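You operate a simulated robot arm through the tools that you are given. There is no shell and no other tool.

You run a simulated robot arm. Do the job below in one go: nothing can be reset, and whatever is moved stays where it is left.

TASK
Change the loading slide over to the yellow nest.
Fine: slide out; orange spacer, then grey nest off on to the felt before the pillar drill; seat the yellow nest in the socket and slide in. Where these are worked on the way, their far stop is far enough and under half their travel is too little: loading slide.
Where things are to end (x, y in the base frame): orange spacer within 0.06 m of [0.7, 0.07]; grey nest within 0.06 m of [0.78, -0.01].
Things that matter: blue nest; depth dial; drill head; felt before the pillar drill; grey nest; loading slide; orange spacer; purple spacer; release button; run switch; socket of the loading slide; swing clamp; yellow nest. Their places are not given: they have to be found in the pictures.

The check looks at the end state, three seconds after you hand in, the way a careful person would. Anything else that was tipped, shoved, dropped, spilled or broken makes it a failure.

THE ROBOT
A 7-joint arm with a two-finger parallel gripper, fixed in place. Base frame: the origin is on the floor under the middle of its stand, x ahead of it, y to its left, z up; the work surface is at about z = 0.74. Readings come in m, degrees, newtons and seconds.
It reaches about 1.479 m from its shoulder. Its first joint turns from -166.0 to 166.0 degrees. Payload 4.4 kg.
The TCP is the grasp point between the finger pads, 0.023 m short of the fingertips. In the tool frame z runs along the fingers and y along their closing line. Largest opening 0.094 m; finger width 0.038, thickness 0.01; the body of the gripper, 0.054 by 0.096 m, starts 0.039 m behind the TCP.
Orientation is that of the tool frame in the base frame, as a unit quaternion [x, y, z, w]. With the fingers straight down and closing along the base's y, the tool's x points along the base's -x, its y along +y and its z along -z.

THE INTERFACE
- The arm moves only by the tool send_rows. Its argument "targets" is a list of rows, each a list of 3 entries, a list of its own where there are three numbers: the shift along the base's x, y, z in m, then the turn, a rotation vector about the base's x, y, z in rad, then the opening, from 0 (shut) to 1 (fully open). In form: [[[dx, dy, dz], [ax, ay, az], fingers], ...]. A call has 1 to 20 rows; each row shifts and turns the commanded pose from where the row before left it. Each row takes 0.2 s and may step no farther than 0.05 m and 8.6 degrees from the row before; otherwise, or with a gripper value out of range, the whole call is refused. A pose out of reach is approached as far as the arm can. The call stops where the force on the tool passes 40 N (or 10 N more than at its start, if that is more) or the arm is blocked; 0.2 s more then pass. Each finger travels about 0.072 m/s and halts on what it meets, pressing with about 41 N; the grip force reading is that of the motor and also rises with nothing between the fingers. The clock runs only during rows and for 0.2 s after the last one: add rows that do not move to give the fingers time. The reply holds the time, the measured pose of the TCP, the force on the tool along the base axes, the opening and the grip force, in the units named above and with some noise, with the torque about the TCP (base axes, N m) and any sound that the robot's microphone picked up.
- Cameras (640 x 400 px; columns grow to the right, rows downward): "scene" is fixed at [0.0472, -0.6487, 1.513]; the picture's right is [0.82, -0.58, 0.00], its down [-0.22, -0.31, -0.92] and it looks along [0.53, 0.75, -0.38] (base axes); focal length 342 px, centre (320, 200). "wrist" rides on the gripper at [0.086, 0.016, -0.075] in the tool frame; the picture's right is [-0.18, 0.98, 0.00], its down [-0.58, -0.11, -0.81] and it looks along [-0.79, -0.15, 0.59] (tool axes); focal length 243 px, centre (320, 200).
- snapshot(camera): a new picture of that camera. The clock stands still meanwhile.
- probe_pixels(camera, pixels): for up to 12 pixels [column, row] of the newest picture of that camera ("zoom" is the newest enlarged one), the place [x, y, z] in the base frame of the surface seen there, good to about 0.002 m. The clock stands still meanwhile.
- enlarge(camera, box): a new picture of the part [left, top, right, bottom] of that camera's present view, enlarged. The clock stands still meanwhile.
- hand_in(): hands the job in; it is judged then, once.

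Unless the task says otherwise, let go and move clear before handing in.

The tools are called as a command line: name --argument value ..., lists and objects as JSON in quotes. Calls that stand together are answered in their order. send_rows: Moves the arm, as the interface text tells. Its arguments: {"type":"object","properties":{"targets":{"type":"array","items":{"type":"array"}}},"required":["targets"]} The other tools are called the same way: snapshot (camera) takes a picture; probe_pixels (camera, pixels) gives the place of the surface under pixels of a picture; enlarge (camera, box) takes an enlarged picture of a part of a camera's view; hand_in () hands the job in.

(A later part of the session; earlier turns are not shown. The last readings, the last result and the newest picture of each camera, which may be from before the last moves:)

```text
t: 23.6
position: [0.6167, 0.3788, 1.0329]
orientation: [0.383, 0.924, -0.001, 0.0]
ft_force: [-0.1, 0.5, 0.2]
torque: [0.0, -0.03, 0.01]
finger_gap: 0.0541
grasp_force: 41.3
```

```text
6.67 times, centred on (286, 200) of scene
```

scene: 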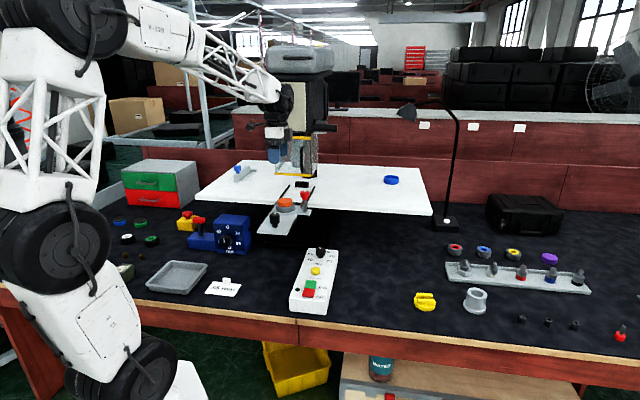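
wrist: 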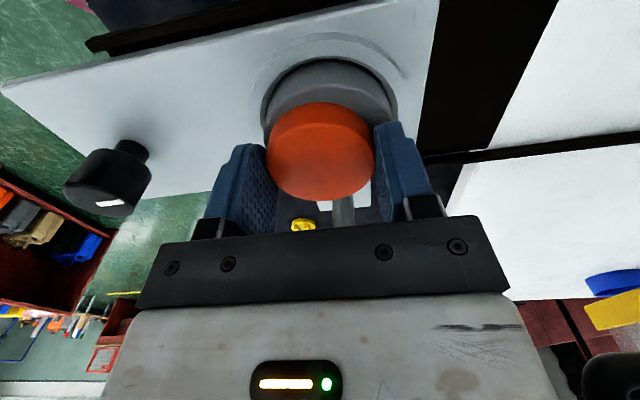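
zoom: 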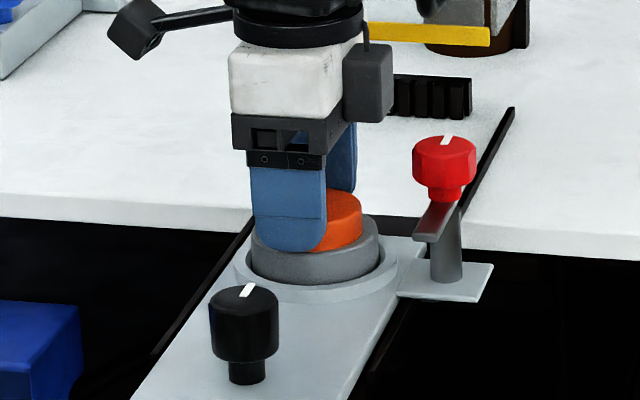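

The spacer is held (gap 0.054, 41 N), centred on the TCP. I will lift it straight up and meanwhile measure the control box and felt near the drop spots.

send_rows --targets '[[[0, 0, 0.01], [0, 0, 0], 0.3], [[0, 0, 0.02], [0, 0, 0], 0.3], [[0, 0, 0.04], [0, 0, 0], 0.3], [[0, 0, 0.04], [0, 0, 0], 0.3], [[0, 0, 0.04], [0, 0, 0], 0.3], [[0, 0, 0.03], [0, 0, 0], 0.3]]'

snapshot --camera "scene"

probe_pixels --camera "scene" --pixels '[[354, 300], [388, 304], [326, 312], [337, 252], [325, 300], [330, 290], [292, 310], [320, 249], [424, 293], [424, 308], [414, 302], [436, 302]]'

enlarge --camera "scene" --box '[238, 150, 334, 210]'

```text
t: 25.0
position: [0.6168, 0.382, 1.2131]
orientation: [0.382, 0.924, -0.002, 0.0]
ft_force: [0.1, -0.1, -0.9]
torque: [0.0, 0.0, 0.0]
finger_gap: 0.0541
grasp_force: 40.2
```

```text
taken
```

scene: 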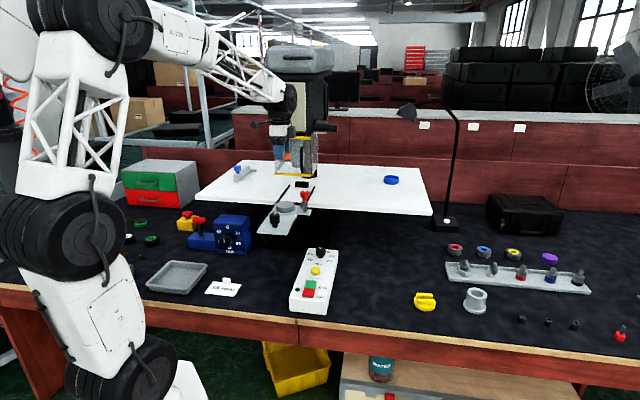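

```text
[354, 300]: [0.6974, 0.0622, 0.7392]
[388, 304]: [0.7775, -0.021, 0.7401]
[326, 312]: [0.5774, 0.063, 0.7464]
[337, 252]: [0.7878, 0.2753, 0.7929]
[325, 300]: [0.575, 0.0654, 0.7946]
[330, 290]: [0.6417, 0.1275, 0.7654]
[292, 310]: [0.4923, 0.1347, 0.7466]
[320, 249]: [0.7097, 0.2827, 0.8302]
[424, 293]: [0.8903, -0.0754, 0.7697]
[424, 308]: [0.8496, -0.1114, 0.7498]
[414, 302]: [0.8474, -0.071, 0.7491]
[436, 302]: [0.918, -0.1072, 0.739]
```

```text
6.67 times, centred on (286, 180) of scene
```

zoom: 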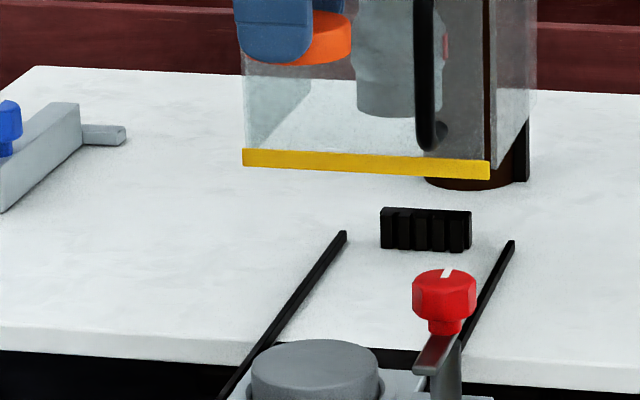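

The spacer is up and the grey nest remains seated. The control box side runs 8 cm from the drop spot, so I will turn back to yaw 45° (camera towards the robot) while carrying the spacer clear of the drill to above (0.70, 0.07).

send_rows --targets '[[[-0.0235, -0.0235, 0.0], [0, 0, 0], 0.3], [[-0.0235, -0.0235, 0.0], [0, 0, 0], 0.3], [[-0.0235, -0.0235, 0.0], [0, 0, 0], 0.3], [[0.014, -0.022, 0], [0, 0, 0.1428], 0.3], [[0.014, -0.022, 0], [0, 0, 0.1428], 0.3], [[0.014, -0.022, 0], [0, 0, 0.1428], 0.3], [[0.014, -0.022, 0], [0, 0, 0.1428], 0.3], [[0.014, -0.022, 0], [0, 0, 0.1428], 0.3], [[0.014, -0.022, 0], [0, 0, 0.1428], 0.3], [[0.014, -0.022, 0], [0, 0, 0.1428], 0.3], [[0.014, -0.022, 0], [0, 0, 0.1428], 0.3], [[0.014, -0.022, 0], [0, 0, 0.1428], 0.3], [[0.014, -0.022, 0], [0, 0, 0.1428], 0.3], [[0.014, -0.022, 0], [0, 0, 0.1428], 0.3]]'

snapshot --camera "wrist"

snapshot --camera "scene"

```text
t: 28.0
position: [0.7021, 0.0688, 1.2128]
orientation: [-0.384, 0.923, -0.001, 0.001]
ft_force: [0.4, -1.2, -0.2]
torque: [0.02, -0.01, 0.02]
finger_gap: 0.0543
grasp_force: 41.0
```

```text
taken
```

wrist: 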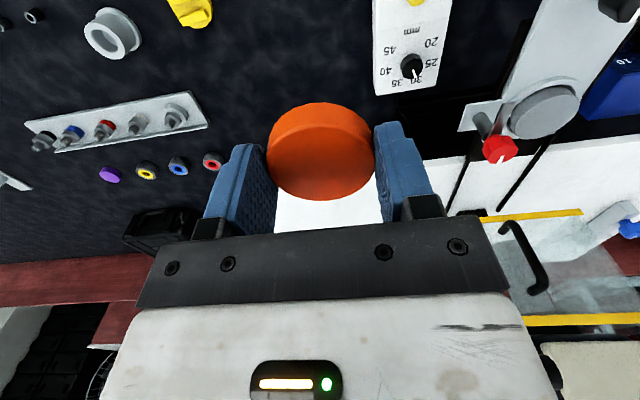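

```text
taken
```

scene: 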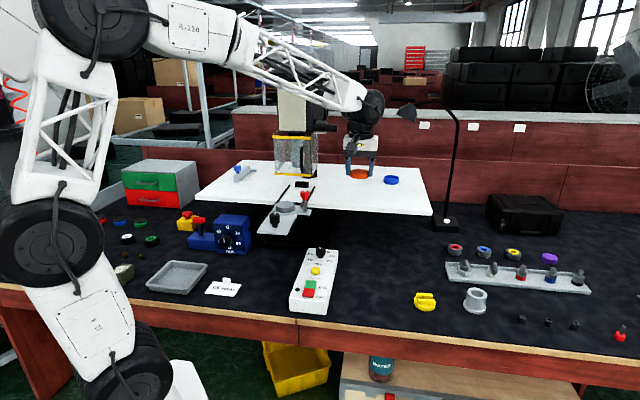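

The spacer is over (0.702, 0.069) and the spot below is clear felt. I will descend most of the way.

send_rows --targets '[[[0, 0, -0.045], [0, 0, 0], 0.3], [[0, 0, -0.045], [0, 0, 0], 0.3], [[0, 0, -0.045], [0, 0, 0], 0.3], [[0, 0, -0.045], [0, 0, 0], 0.3], [[0, 0, -0.045], [0, 0, 0], 0.3], [[0, 0, -0.045], [0, 0, 0], 0.3], [[0, 0, -0.045], [0, 0, 0], 0.3], [[0, 0, -0.045], [0, 0, 0], 0.3], [[0, 0, -0.03], [0, 0, 0], 0.3], [[0, 0, -0.02], [0, 0, 0], 0.3], [[0, 0, -0.02], [0, 0, 0], 0.3], [[0, 0, 0], [0, 0, 0], 0.3]]'

snapshot --camera "scene"

enlarge --camera "scene" --box '[290, 240, 418, 320]'

```text
t: 30.6
position: [0.701, 0.0685, 0.7825]
orientation: [-0.383, 0.924, -0.002, 0.002]
ft_force: [0.2, -0.4, -0.8]
torque: [-0.01, -0.02, -0.01]
finger_gap: 0.0542
grasp_force: 40.8
```

```text
taken
```

scene: 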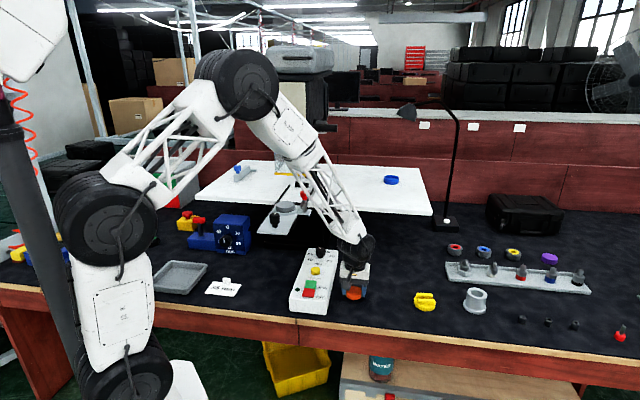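

```text
5.00 times, centred on (354, 280) of scene
```

zoom: 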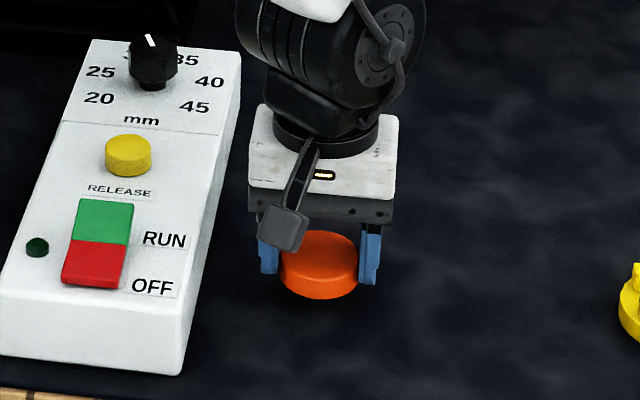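

The spacer hangs about 16 mm above the felt, level and clear of the box. I will lower in small steps until it touches.

send_rows --targets '[[[0, 0, -0.006], [0, 0, 0], 0.3], [[0, 0, -0.004], [0, 0, 0], 0.3], [[0, 0, -0.003], [0, 0, 0], 0.3], [[0, 0, -0.002], [0, 0, 0], 0.3], [[0, 0, 0], [0, 0, 0], 0.3]]'

```text
t: 31.8
position: [0.7014, 0.068, 0.7676]
orientation: [-0.382, 0.924, 0.0, 0.001]
ft_force: [-1.3, 0.6, -1.2]
torque: [-0.03, -0.04, 0.01]
finger_gap: 0.0542
grasp_force: 41.0
```

send_rows --targets '[[[0, 0, -0.001], [0, 0, 0], 0.3], [[0, 0, -0.001], [0, 0, 0], 0.3], [[0, 0, 0], [0, 0, 0], 0.3]]'

enlarge --camera "scene" --box '[320, 270, 384, 310]'

```text
t: 32.6
position: [0.702, 0.0676, 0.7664]
orientation: [-0.383, 0.924, -0.002, 0.001]
ft_force: [0.0, 0.1, -0.1]
torque: [-0.03, 0.0, 0.03]
finger_gap: 0.0543
grasp_force: 41.0
```

```text
10.00 times, centred on (352, 290) of scene
```

zoom: 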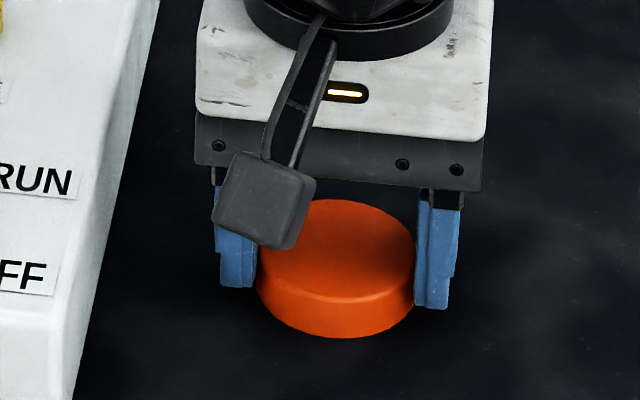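

There is still no contact force at z 0.766, so I will lower another few millimetres step by step.

send_rows --targets '[[[0, 0, -0.001], [0, 0, 0], 0.3], [[0, 0, -0.001], [0, 0, 0], 0.3], [[0, 0, 0], [0, 0, 0], 0.3]]'

probe_pixels --camera "zoom" --pixels '[[335, 230], [335, 285], [335, 310], [335, 330], [335, 350], [375, 325]]'

```text
t: 33.4
position: [0.7019, 0.0685, 0.766]
orientation: [-0.382, 0.924, 0.0, 0.002]
ft_force: [-7.9, -2.4, 34.9]
torque: [0.19, 0.34, 0.04]
finger_gap: 0.0545
grasp_force: 41.2
```

```text
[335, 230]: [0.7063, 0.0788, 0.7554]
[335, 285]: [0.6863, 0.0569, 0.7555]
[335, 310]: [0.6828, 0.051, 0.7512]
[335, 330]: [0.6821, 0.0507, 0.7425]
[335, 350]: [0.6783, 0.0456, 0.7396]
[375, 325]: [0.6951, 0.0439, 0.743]
```

Contact felt at 35 N: the spacer rests on the felt. I will relieve 0.5 mm, open, and rise.

send_rows --targets '[[[0, 0, 0.0008], [0, 0, 0], 0.3], [[0, 0, 0], [0, 0, 0], 0.7], [[0, 0, 0], [0, 0, 0], 0.85], [[0, 0, 0], [0, 0, 0], 0.9], [[0, 0, 0.02], [0, 0, 0], 0.9], [[0, 0, 0.04], [0, 0, 0], 0.9], [[0, 0, 0.045], [0, 0, 0], 0.9], [[0, 0, 0.045], [0, 0, 0], 0.9], [[0, 0, 0.045], [0, 0, 0], 0.9]]'

snapshot --camera "scene"

snapshot --camera "wrist"

```text
t: 35.4
position: [0.7008, 0.0677, 0.9599]
orientation: [-0.382, 0.924, 0.0, 0.001]
ft_force: [-0.6, 0.2, -0.3]
torque: [-0.01, -0.04, 0.03]
finger_gap: 0.0846
grasp_force: 0.0
```

```text
taken
```

scene: 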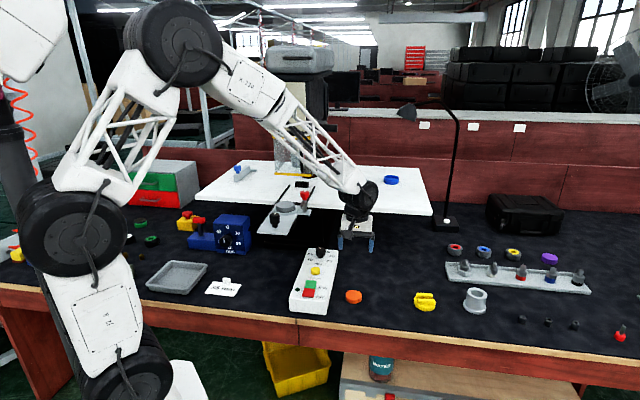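

```text
taken
```

wrist: 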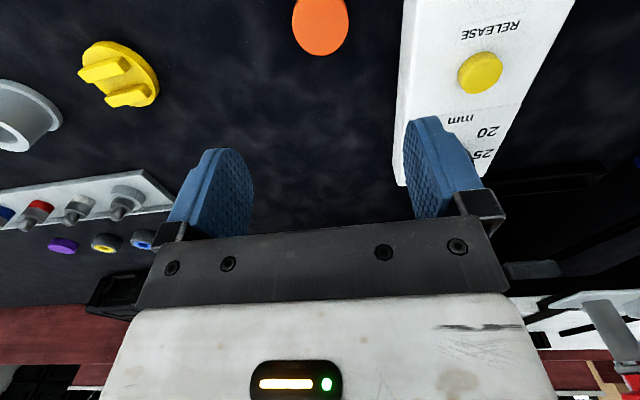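

The spacer lies flat on the felt at (353,297). Next I will look closely at the grey nest in the socket and at the yellow nest's shape.

enlarge --camera "scene" --box '[246, 180, 326, 230]'

probe_pixels --camera "zoom" --pixels '[[312, 185], [312, 210], [250, 205], [375, 200], [312, 225], [312, 250], [260, 190], [370, 190], [330, 185], [245, 225], [312, 275], [388, 220]]'

enlarge --camera "scene" --box '[392, 280, 456, 320]'

probe_pixels --camera "zoom" --pixels '[[330, 140], [330, 165], [250, 190], [300, 200], [400, 210], [330, 230], [250, 230], [330, 270], [430, 220], [240, 210], [420, 160], [270, 150]]'

enlarge --camera "wrist" --box '[60, 20, 188, 100]'

probe_pixels --camera "zoom" --pixels '[[220, 230], [330, 370], [270, 300], [200, 160], [400, 330], [440, 380], [300, 120], [420, 220], [160, 260], [260, 400], [350, 260], [480, 300]]'

```text
8.00 times, centred on (286, 205) of scene
```

zoom: 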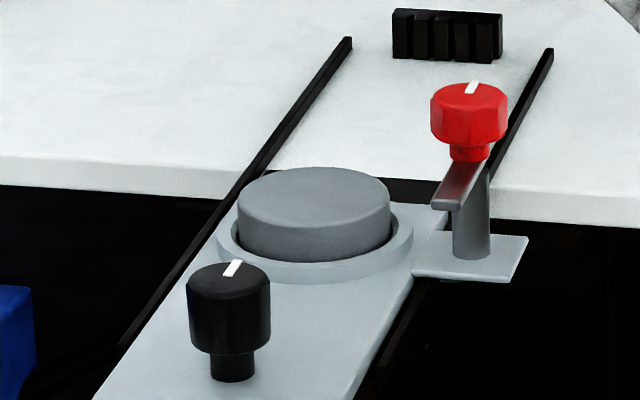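

```text
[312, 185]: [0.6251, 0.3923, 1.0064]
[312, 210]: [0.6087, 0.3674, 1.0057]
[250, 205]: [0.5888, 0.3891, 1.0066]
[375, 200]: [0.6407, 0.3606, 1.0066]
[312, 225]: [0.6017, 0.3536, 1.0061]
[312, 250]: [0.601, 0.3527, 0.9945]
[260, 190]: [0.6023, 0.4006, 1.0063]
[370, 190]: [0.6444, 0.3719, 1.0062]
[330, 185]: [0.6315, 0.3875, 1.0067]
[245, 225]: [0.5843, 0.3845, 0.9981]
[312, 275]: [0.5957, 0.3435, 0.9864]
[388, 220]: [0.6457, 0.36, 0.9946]
```

```text
10.00 times, centred on (424, 300) of scene
```

zoom: 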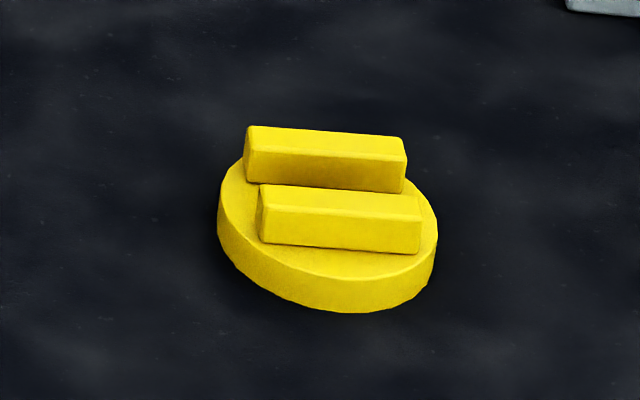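

```text
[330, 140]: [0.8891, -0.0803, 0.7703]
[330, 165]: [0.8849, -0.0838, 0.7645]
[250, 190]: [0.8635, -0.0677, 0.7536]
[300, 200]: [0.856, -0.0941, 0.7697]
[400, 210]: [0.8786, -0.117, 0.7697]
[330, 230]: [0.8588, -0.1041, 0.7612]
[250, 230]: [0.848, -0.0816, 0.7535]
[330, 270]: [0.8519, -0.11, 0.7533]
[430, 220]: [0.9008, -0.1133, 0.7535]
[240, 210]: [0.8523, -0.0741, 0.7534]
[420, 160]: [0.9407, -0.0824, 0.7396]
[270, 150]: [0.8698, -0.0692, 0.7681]
```

```text
5.00 times, centred on (124, 60) of wrist
```

zoom: 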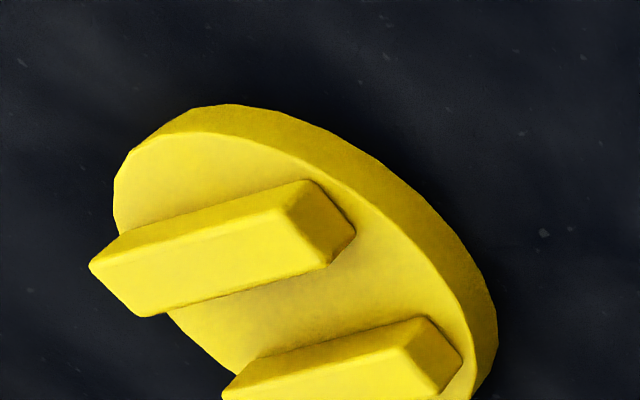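

```text
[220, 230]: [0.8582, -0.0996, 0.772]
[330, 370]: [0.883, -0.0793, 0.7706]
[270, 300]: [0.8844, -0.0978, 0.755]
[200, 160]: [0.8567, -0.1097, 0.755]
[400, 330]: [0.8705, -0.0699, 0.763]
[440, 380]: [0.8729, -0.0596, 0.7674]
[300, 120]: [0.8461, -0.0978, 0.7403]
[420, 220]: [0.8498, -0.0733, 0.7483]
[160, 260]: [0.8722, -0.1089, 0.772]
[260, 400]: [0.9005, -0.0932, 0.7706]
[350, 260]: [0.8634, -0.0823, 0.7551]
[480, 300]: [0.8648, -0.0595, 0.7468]
```

The grey nest is a plain disc (top z 1.0065, about 0.07 across, centre ≈(0.6185, 0.381)), and the yellow nest is a disc with two upright bars running along the −x/+y diagonal. I will rise and swing back over the slide, fingers closing along the slide axis.

send_rows --targets '[[[0, 0, 0.042], [0, 0, 0], 1], [[0, 0, 0.042], [0, 0, 0], 1], [[0, 0, 0.042], [0, 0, 0], 1], [[0, 0, 0.042], [0, 0, 0], 1], [[0, 0, 0.042], [0, 0, 0], 1], [[0, 0, 0.04], [0, 0, 0], 1], [[-0.01385, 0.0221, 0], [0, 0, -0.1428], 1], [[-0.01385, 0.0221, 0], [0, 0, -0.1428], 1], [[-0.01385, 0.0221, 0], [0, 0, -0.1428], 1], [[-0.01385, 0.0221, 0], [0, 0, -0.1428], 1], [[-0.01385, 0.0221, 0], [0, 0, -0.1428], 1], [[-0.01385, 0.0221, 0], [0, 0, -0.1428], 1], [[-0.01385, 0.0221, 0], [0, 0, -0.1428], 1], [[-0.01385, 0.0221, 0], [0, 0, -0.1428], 1], [[-0.01385, 0.0221, 0], [0, 0, -0.1428], 1], [[-0.01385, 0.0221, 0], [0, 0, -0.1428], 1], [[-0.01385, 0.0221, 0], [0, 0, -0.1428], 1], [[0.0233, 0.0233, 0], [0, 0, 0], 1], [[0.0233, 0.0233, 0], [0, 0, 0], 1], [[0.0233, 0.0233, 0], [0, 0, 0], 1]]'

snapshot --camera "wrist"

snapshot --camera "scene"

```text
t: 39.6
position: [0.6195, 0.3828, 1.211]
orientation: [0.383, 0.924, -0.001, 0.0]
ft_force: [-0.2, 0.0, -0.1]
torque: [0.01, 0.01, 0.01]
finger_gap: 0.0937
grasp_force: 0.1
```

```text
taken
```

wrist: 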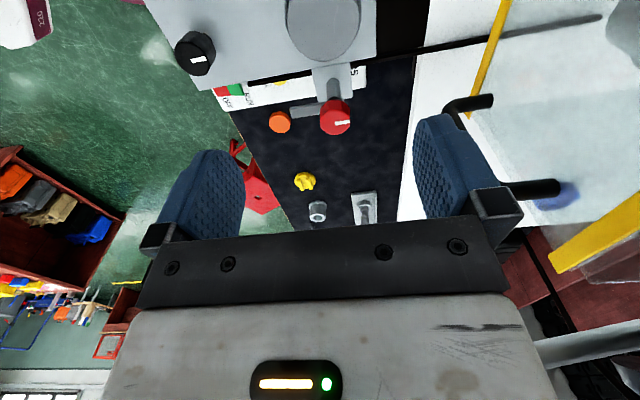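

```text
taken
```

scene: 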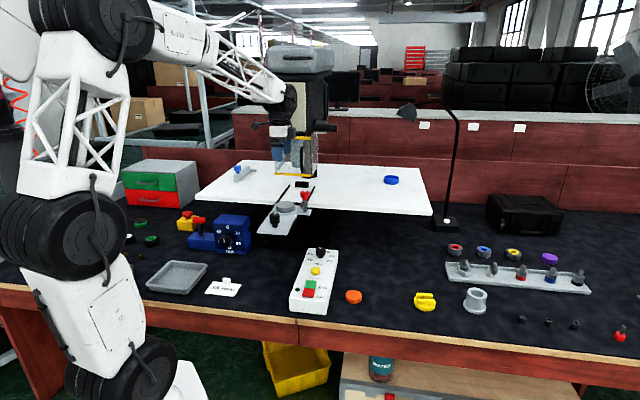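

The grey nest shows at (322,28) in the wrist view; I will probe its rim for a precise centre.

probe_pixels --camera "wrist" --pixels '[[292, 5], [354, 5], [322, 5], [322, 30], [322, 50], [300, 42], [344, 42], [289, 20], [356, 20], [275, 30], [370, 30], [322, 80]]'

enlarge --camera "wrist" --box '[240, 0, 400, 100]'

```text
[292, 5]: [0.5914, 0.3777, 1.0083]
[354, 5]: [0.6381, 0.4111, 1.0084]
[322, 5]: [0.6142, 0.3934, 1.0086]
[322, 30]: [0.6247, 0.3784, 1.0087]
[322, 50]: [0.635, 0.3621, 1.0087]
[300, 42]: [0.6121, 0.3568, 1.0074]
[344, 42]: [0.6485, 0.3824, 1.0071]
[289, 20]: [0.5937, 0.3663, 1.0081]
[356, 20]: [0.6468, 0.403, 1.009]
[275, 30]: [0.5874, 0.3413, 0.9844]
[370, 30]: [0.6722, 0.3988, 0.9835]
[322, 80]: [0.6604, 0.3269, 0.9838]
```

```text
4.00 times, centred on (320, 50) of wrist
```

zoom: 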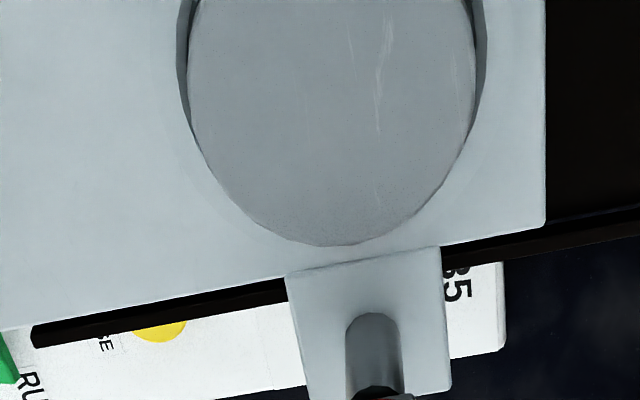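

Averaging the views, the nest centre is (0.620, 0.382), right under the TCP. I will descend to z≈1.016, keeping the tips just above the socket ring (0.990).

send_rows --targets '[[[0, 0, -0.04], [0, 0, 0], 1], [[0, 0, -0.04], [0, 0, 0], 1], [[0, 0, -0.04], [0, 0, 0], 1], [[0, 0, -0.03], [0, 0, 0], 1], [[0, 0, -0.025], [0, 0, 0], 1], [[0, 0, -0.012], [0, 0, 0], 1], [[0, 0, -0.008], [0, 0, 0], 1], [[0, 0, 0], [0, 0, 0], 1]]'

snapshot --camera "wrist"

enlarge --camera "scene" --box '[238, 170, 334, 230]'

```text
t: 41.4
position: [0.6191, 0.3817, 1.016]
orientation: [0.382, 0.924, -0.001, 0.0]
ft_force: [0.5, -0.5, -0.5]
torque: [-0.02, 0.0, 0.02]
finger_gap: 0.094
grasp_force: 0.0
```

```text
taken
```

wrist: 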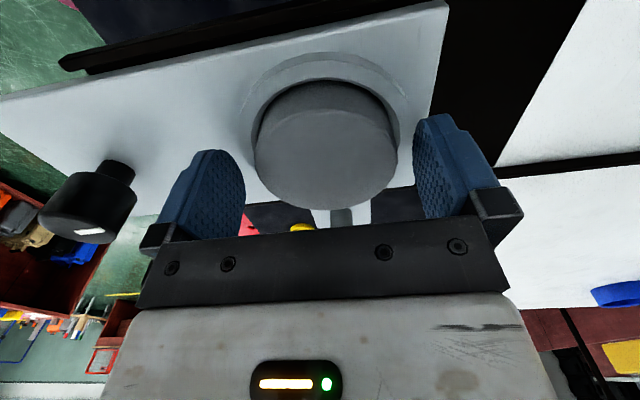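

```text
6.67 times, centred on (286, 200) of scene
```

zoom: 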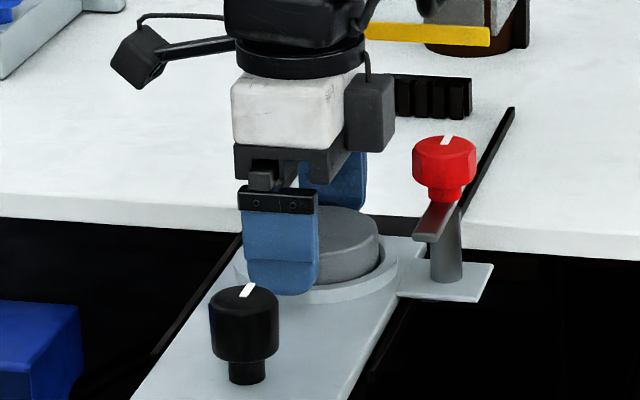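

The nest sits centred between the pads (255–398 vs 245–413). I will close on it.

send_rows --targets '[[[0, 0, 0], [0, 0, 0], 0.85], [[0, 0, 0], [0, 0, 0], 0.75], [[0, 0, 0], [0, 0, 0], 0.65], [[0, 0, 0], [0, 0, 0], 0.5]]'

enlarge --camera "scene" --box '[238, 170, 334, 230]'

```text
t: 42.4
position: [0.62, 0.3833, 1.0151]
orientation: [0.383, 0.924, -0.002, 0.001]
ft_force: [14.5, 13.0, 1.1]
torque: [0.31, -0.32, 0.04]
finger_gap: 0.0697
grasp_force: 41.4
```

```text
6.67 times, centred on (286, 200) of scene
```

zoom: 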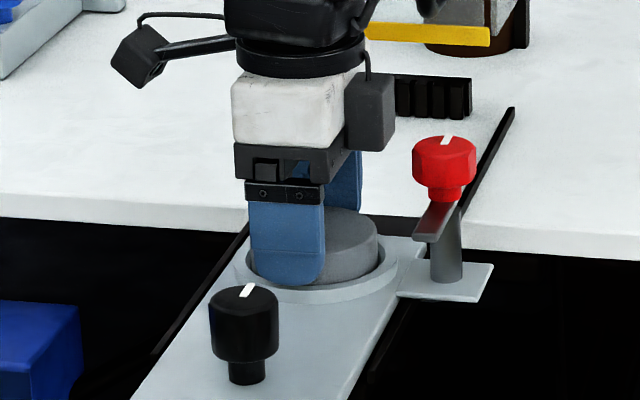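

The nest is gripped (gap 0.0697) with a 19 N push along +u. I will relax 0.7 mm that way, then lift slowly.

send_rows --targets '[[[0.0005, 0.0005, 0], [0, 0, 0], 0.5], [[0, 0, 0.003], [0, 0, 0], 0.5], [[0, 0, 0.004], [0, 0, 0], 0.5], [[0, 0, 0.006], [0, 0, 0], 0.5], [[0, 0, 0.01], [0, 0, 0], 0.5]]'

enlarge --camera "scene" --box '[238, 170, 334, 230]'

```text
t: 43.6
position: [0.6202, 0.3809, 1.0384]
orientation: [0.383, 0.924, -0.003, 0.0]
ft_force: [-0.1, -0.5, -1.2]
torque: [0.01, -0.01, -0.01]
finger_gap: 0.0698
grasp_force: 41.4
```

```text
6.67 times, centred on (286, 200) of scene
```

zoom: 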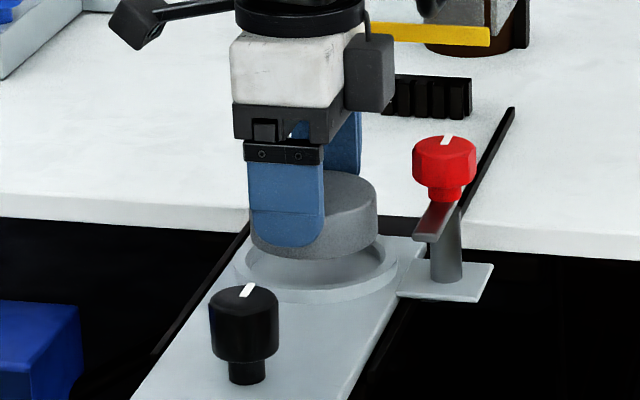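

The grey nest is clear of the socket, held level. I will lift it high, back off from the drill, and carry it to above (0.78, −0.01).

send_rows --targets '[[[0, 0, 0.03], [0, 0, 0], 0.5], [[0, 0, 0.043], [0, 0, 0], 0.5], [[0, 0, 0.043], [0, 0, 0], 0.5], [[0, 0, 0.043], [0, 0, 0], 0.5], [[-0.0235, -0.0235, 0], [0, 0, 0], 0.5], [[-0.0235, -0.0235, 0], [0, 0, 0], 0.5], [[-0.0235, -0.0235, 0], [0, 0, 0], 0.5], [[0.0256, -0.0356, 0], [0, 0, 0], 0.5], [[0.0256, -0.0356, 0], [0, 0, 0], 0.5], [[0.0256, -0.0356, 0], [0, 0, 0], 0.5], [[0.0256, -0.0356, 0], [0, 0, 0], 0.5], [[0.0256, -0.0356, 0], [0, 0, 0], 0.5], [[0.0256, -0.0356, 0], [0, 0, 0], 0.5], [[0.0256, -0.0356, 0], [0, 0, 0], 0.5], [[0.0256, -0.0356, 0], [0, 0, 0], 0.5], [[0.0256, -0.0356, 0], [0, 0, 0], 0.5], [[0, 0, 0], [0, 0, 0], 0.5]]'

snapshot --camera "scene"

enlarge --camera "scene" --box '[330, 120, 426, 180]'

enlarge --camera "scene" --box '[246, 180, 326, 230]'

probe_pixels --camera "zoom" --pixels '[[312, 230], [312, 250], [260, 240], [360, 235], [312, 210], [228, 235], [395, 235], [312, 195], [312, 274], [222, 240], [404, 238], [300, 340]]'

```text
t: 47.2
position: [0.7796, -0.0097, 1.1964]
orientation: [0.382, 0.924, 0.0, 0.001]
ft_force: [-0.1, -0.2, -0.2]
torque: [-0.02, 0.02, 0.01]
finger_gap: 0.0694
grasp_force: 41.2
```

```text
taken
```

scene: 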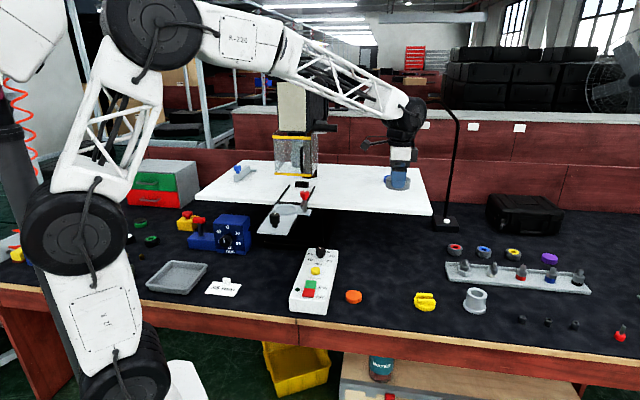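

```text
6.67 times, centred on (378, 150) of scene
```

zoom: 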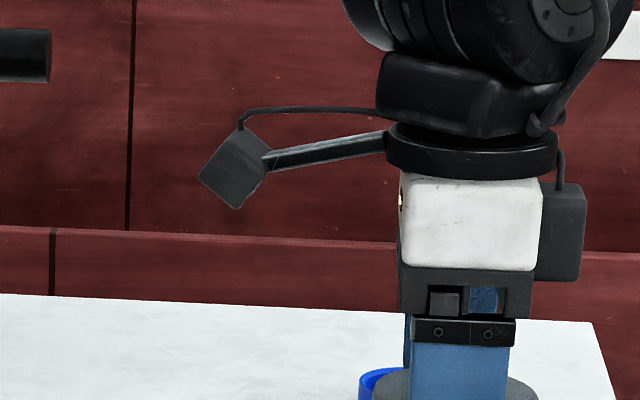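

```text
8.00 times, centred on (286, 205) of scene
```

zoom: 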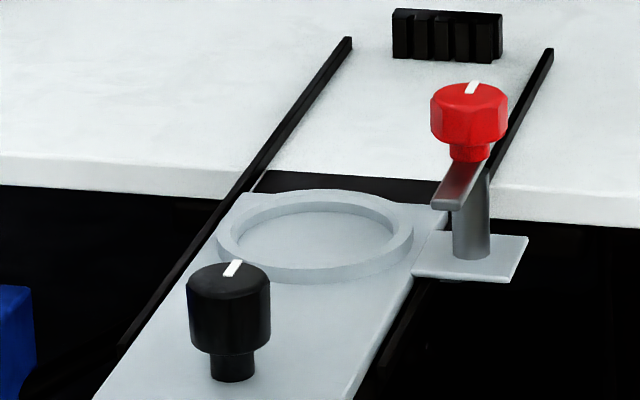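

```text
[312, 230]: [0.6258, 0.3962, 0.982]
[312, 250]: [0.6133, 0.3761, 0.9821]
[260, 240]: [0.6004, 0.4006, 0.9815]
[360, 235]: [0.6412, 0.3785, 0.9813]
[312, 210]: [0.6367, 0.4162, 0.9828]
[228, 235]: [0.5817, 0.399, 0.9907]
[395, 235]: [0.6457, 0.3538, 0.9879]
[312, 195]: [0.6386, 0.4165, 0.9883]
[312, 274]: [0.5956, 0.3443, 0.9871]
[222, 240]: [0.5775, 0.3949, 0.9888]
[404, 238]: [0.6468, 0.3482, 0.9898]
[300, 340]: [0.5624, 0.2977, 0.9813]
```

The empty socket is a ring with floor z≈0.982 and rim z≈0.990, so the nest is about 24.5 mm thick and should touch the felt at TCP z≈0.773. The arm is above (0.780, −0.010); I will descend to just above that.

send_rows --targets '[[[0, 0, -0.045], [0, 0, 0], 0.5], [[0, 0, -0.045], [0, 0, 0], 0.5], [[0, 0, -0.045], [0, 0, 0], 0.5], [[0, 0, -0.045], [0, 0, 0], 0.5], [[0, 0, -0.045], [0, 0, 0], 0.5], [[0, 0, -0.045], [0, 0, 0], 0.5], [[0, 0, -0.045], [0, 0, 0], 0.5], [[0, 0, -0.045], [0, 0, 0], 0.5], [[0, 0, -0.03], [0, 0, 0], 0.5], [[0, 0, -0.015], [0, 0, 0], 0.5], [[0, 0, 0], [0, 0, 0], 0.5]]'

snapshot --camera "scene"

enlarge --camera "scene" --box '[330, 250, 442, 320]'

```text
t: 49.6
position: [0.7797, -0.0102, 0.7913]
orientation: [0.383, 0.924, -0.002, 0.001]
ft_force: [0.2, 0.8, -0.7]
torque: [0.0, 0.0, 0.01]
finger_gap: 0.0695
grasp_force: 40.9
```

```text
taken
```

scene: 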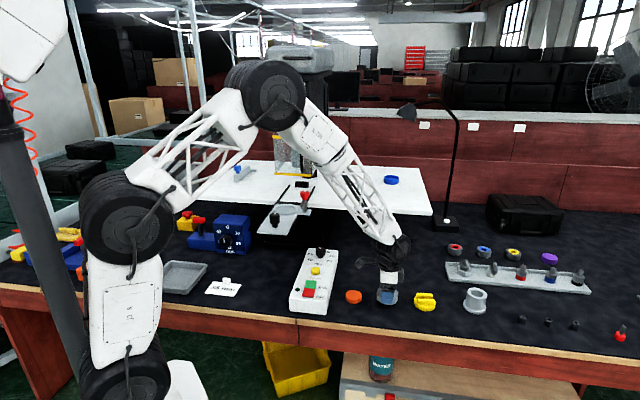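

```text
5.71 times, centred on (386, 285) of scene
```

zoom: 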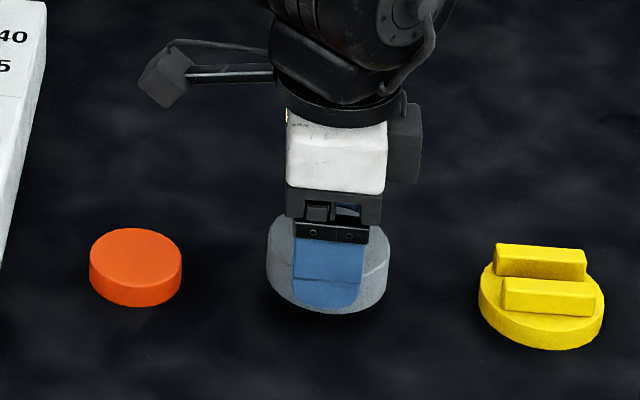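

The nest hangs about 18 mm over clear felt between the spacer and the yellow nest. I will lower it in small steps to contact.

send_rows --targets '[[[0, 0, -0.008], [0, 0, 0], 0.5], [[0, 0, -0.005], [0, 0, 0], 0.5], [[0, 0, -0.002], [0, 0, 0], 0.5], [[0, 0, -0.001], [0, 0, 0], 0.5], [[0, 0, -0.001], [0, 0, 0], 0.5], [[0, 0, 0], [0, 0, 0], 0.5]]'

```text
t: 51.0
position: [0.7799, -0.009, 0.7751]
orientation: [0.382, 0.924, -0.002, 0.0]
ft_force: [-0.2, -0.6, -1.0]
torque: [-0.02, -0.03, 0.02]
finger_gap: 0.0697
grasp_force: 40.9
```

send_rows --targets '[[[0, 0, -0.001], [0, 0, 0], 0.5], [[0, 0, -0.001], [0, 0, 0], 0.5], [[0, 0, 0], [0, 0, 0], 0.5]]'

```text
t: 51.8
position: [0.7802, -0.0103, 0.7735]
orientation: [0.383, 0.924, -0.001, 0.001]
ft_force: [0.7, 1.9, 3.6]
torque: [0.2, -0.17, 0.01]
finger_gap: 0.0695
grasp_force: 41.6
```

Light contact has begun (3.6 N). I will lower another 0.5 mm, then open and rise.

send_rows --targets '[[[0, 0, -0.0005], [0, 0, 0], 0.5], [[0, 0, 0], [0, 0, 0], 0.8], [[0, 0, 0], [0, 0, 0], 1], [[0, 0, 0], [0, 0, 0], 1], [[0, 0, 0.02], [0, 0, 0], 1], [[0, 0, 0.04], [0, 0, 0], 1], [[0, 0, 0.045], [0, 0, 0], 1], [[0, 0, 0.045], [0, 0, 0], 1], [[0, 0, 0.045], [0, 0, 0], 1]]'

snapshot --camera "scene"

snapshot --camera "wrist"

enlarge --camera "scene" --box '[330, 250, 442, 320]'

```text
t: 53.8
position: [0.7796, -0.0088, 0.968]
orientation: [0.383, 0.924, -0.001, 0.0]
ft_force: [0.3, 0.4, 0.1]
torque: [0.01, 0.02, 0.02]
finger_gap: 0.0939
grasp_force: 0.1
```

```text
taken
```

scene: 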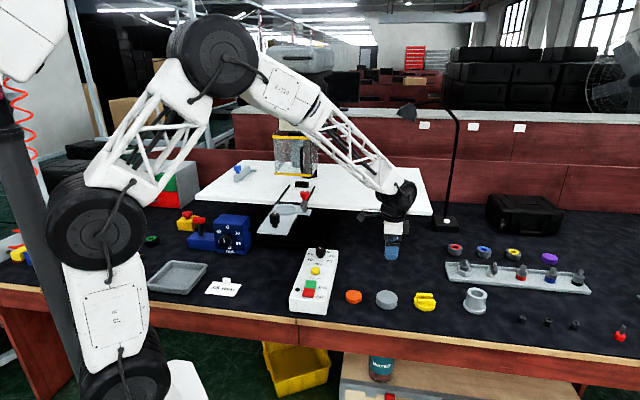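

```text
taken
```

wrist: 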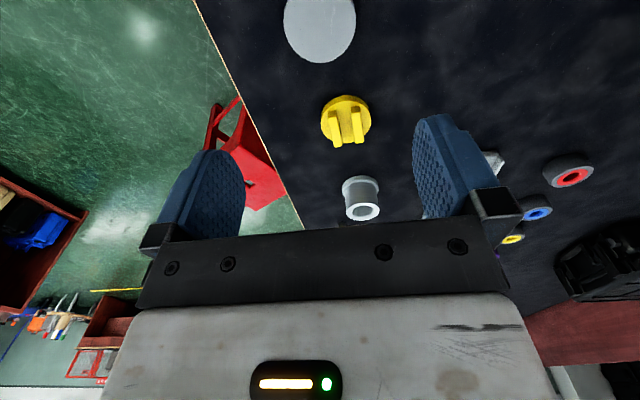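

```text
5.71 times, centred on (386, 285) of scene
```

zoom: 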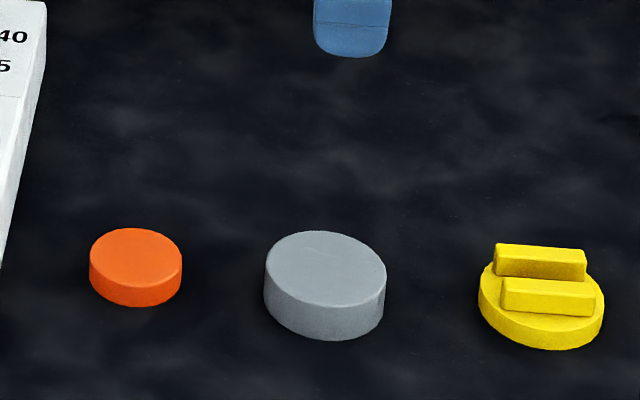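

Spacer and grey nest both lie flat on the felt. Now I will measure the yellow nest's bars in the wrist view at (346,122).

enlarge --camera "wrist" --box '[306, 90, 386, 140]'

probe_pixels --camera "zoom" --pixels '[[230, 240], [230, 380], [410, 220], [440, 370], [320, 220], [320, 100], [130, 200], [510, 200], [200, 300], [260, 380], [400, 340], [460, 340]]'

```text
8.00 times, centred on (346, 115) of wrist
```

zoom: 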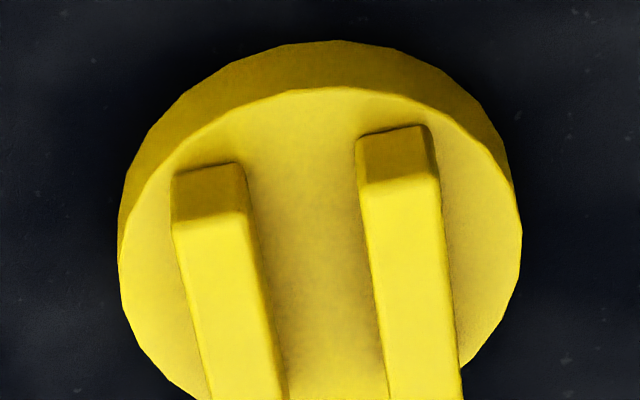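

```text
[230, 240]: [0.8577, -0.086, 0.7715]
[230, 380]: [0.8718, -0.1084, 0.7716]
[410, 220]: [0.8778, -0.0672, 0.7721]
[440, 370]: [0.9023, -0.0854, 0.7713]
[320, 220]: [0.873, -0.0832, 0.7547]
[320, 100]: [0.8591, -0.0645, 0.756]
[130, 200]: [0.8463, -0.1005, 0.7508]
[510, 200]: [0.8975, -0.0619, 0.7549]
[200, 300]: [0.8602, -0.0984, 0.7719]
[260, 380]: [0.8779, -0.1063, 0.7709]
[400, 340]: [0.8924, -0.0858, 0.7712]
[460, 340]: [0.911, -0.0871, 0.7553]
```

I will probe the bars' centre lines and edges for direction and outer width.

probe_pixels --camera "zoom" --pixels '[[212, 228], [240, 385], [402, 192], [422, 385], [178, 232], [243, 220], [368, 195], [434, 190], [208, 385], [455, 385], [318, 92], [318, 45]]'

enlarge --camera "wrist" --box '[298, 85, 394, 145]'

probe_pixels --camera "zoom" --pixels '[[240, 380], [400, 375], [255, 385], [390, 360], [160, 240], [475, 230], [190, 330], [450, 340]]'

```text
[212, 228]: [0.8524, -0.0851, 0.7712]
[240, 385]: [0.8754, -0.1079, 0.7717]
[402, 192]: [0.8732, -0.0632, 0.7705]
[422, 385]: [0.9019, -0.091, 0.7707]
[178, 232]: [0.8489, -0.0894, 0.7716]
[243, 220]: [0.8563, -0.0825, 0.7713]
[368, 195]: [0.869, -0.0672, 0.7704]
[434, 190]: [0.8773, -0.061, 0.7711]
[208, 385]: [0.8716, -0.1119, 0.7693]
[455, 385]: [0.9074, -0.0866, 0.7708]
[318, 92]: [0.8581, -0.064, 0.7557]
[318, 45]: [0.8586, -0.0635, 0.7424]
```

```text
6.67 times, centred on (346, 115) of wrist
```

zoom: 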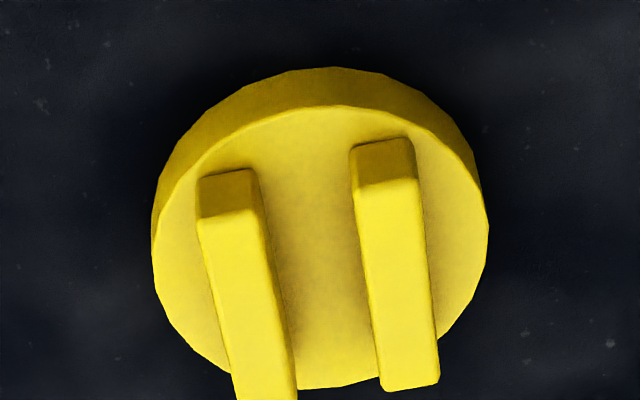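

```text
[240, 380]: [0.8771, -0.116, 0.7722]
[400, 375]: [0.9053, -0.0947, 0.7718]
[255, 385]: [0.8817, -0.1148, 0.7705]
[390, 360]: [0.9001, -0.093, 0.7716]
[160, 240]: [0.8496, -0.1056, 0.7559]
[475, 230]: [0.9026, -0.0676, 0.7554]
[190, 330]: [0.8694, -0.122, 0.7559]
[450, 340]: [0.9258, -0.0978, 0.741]
```

The bars are centred at (0.880, −0.091), aligned with my present yaw, about 45 mm across outside, top z 0.771 on a disc with top 0.7545. I will move above them and descend to z≈0.780.

send_rows --targets '[[[0.0334, -0.0274, 0], [0, 0, 0], 0.8], [[0.0334, -0.0274, 0], [0, 0, 0], 0.8], [[0.0334, -0.0274, 0], [0, 0, 0], 0.8], [[0, 0, -0.04], [0, 0, 0], 0.8], [[0, 0, -0.04], [0, 0, 0], 0.8], [[0, 0, -0.03], [0, 0, 0], 0.8], [[0, 0, 0], [0, 0, 0], 0.8]]'

snapshot --camera "wrist"

enlarge --camera "scene" --box '[360, 250, 488, 330]'

```text
t: 55.4
position: [0.8798, -0.0912, 0.8578]
orientation: [0.383, 0.924, -0.001, 0.001]
ft_force: [0.5, -0.4, 0.1]
torque: [-0.03, -0.04, -0.01]
finger_gap: 0.0752
grasp_force: 0.1
```

```text
taken
```

wrist: 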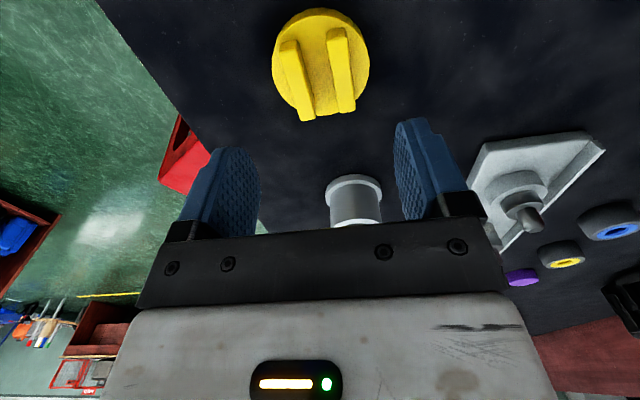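

```text
5.00 times, centred on (424, 290) of scene
```

zoom: 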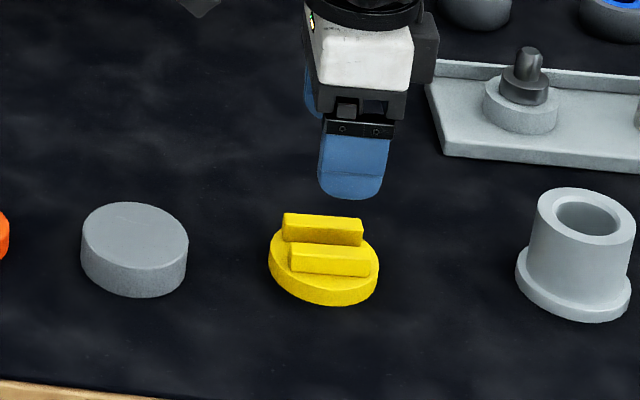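

The fingers straddle the bars' line; I will probe once more from this closer view to confirm the centre before the last descent.

enlarge --camera "wrist" --box '[256, 0, 384, 80]'

enlarge --camera "wrist" --box '[240, 0, 432, 120]'

probe_pixels --camera "zoom" --pixels '[[150, 190], [230, 380], [315, 140], [370, 350], [130, 195], [180, 185], [345, 140], [195, 385], [385, 350], [245, 45], [115, 220], [425, 200]]'

```text
5.00 times, centred on (320, 40) of wrist
```

zoom: 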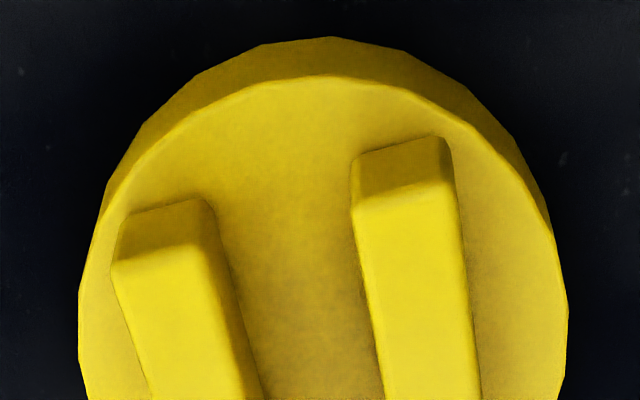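

```text
3.33 times, centred on (336, 60) of wrist
```

zoom: 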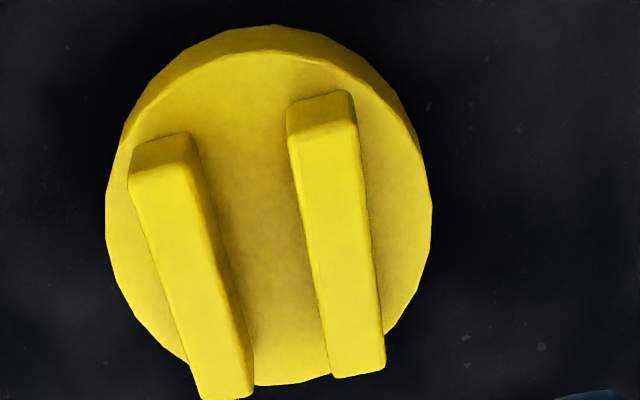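

```text
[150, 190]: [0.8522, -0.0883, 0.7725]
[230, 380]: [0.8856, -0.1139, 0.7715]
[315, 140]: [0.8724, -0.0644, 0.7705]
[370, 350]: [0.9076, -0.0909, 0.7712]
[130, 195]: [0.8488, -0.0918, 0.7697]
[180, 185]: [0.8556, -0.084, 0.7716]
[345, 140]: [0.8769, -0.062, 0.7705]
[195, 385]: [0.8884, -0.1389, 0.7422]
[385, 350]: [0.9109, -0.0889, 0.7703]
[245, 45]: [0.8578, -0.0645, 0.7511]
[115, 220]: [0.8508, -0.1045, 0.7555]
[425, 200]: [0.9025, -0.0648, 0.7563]
```

The centre is confirmed at (0.880, −0.0905). I will descend the last 78 mm.

send_rows --targets '[[[0, 0.0005, -0.035], [0, 0, 0], 0.8], [[0, 0, -0.025], [0, 0, 0], 0.8], [[0, 0, -0.012], [0, 0, 0], 0.8], [[0, 0, -0.006], [0, 0, 0], 0.8], [[0, 0, 0], [0, 0, 0], 0.8]]'

snapshot --camera "wrist"

enlarge --camera "scene" --box '[376, 260, 472, 320]'

```text
t: 56.6
position: [0.8805, -0.0911, 0.7799]
orientation: [0.383, 0.924, -0.002, 0.0]
ft_force: [-0.4, 0.0, -0.6]
torque: [-0.01, -0.02, -0.03]
finger_gap: 0.0751
grasp_force: 0.0
```

```text
taken
```

wrist: 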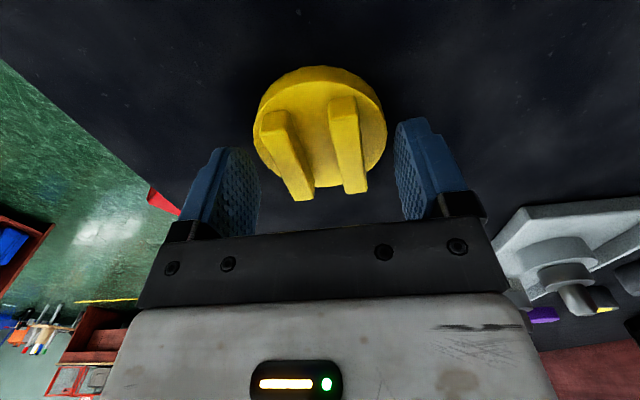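

```text
6.67 times, centred on (424, 290) of scene
```

zoom: 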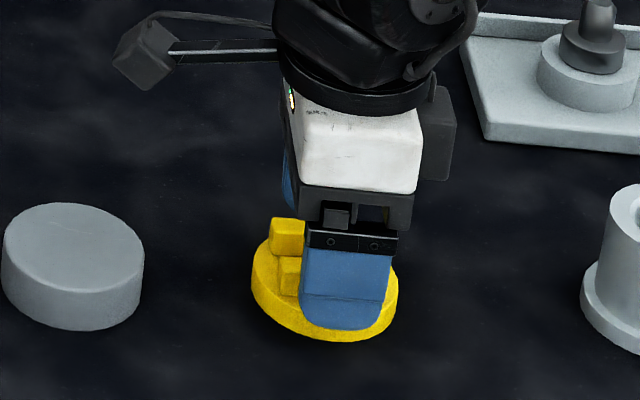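

The fingers are beside the bars without contact. I will check the fore-aft offset along the bars by probing the bar ends here.

enlarge --camera "wrist" --box '[240, 60, 400, 160]'

enlarge --camera "wrist" --box '[224, 60, 416, 210]'

probe_pixels --camera "wrist" --pixels '[[275, 136], [272, 120], [302, 196], [343, 118], [342, 104], [356, 188], [320, 84], [320, 72], [257, 120], [382, 110], [310, 186], [362, 180]]'

```text
4.00 times, centred on (320, 110) of wrist
```

zoom: 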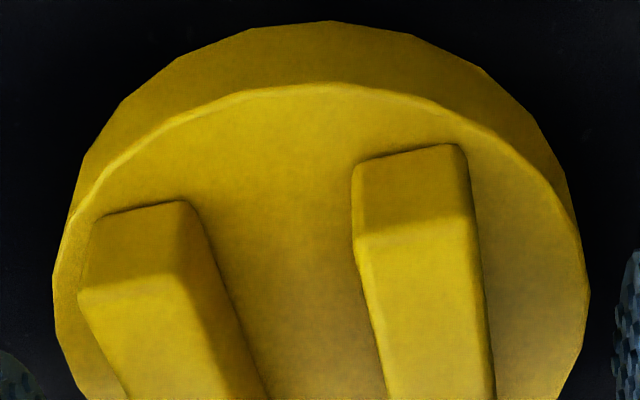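

```text
2.67 times, centred on (320, 135) of wrist
```

zoom: 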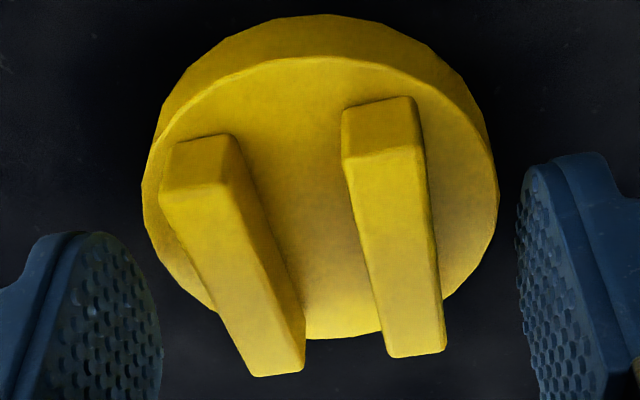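

```text
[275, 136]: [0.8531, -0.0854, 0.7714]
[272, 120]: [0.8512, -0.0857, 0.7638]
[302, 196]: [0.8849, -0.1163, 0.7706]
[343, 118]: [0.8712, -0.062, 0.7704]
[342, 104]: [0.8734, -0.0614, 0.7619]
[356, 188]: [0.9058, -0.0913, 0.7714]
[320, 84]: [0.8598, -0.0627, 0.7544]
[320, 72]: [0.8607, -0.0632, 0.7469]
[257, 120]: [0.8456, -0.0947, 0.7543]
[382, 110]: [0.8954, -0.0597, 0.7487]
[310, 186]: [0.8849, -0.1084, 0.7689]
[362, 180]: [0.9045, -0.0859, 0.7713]
```

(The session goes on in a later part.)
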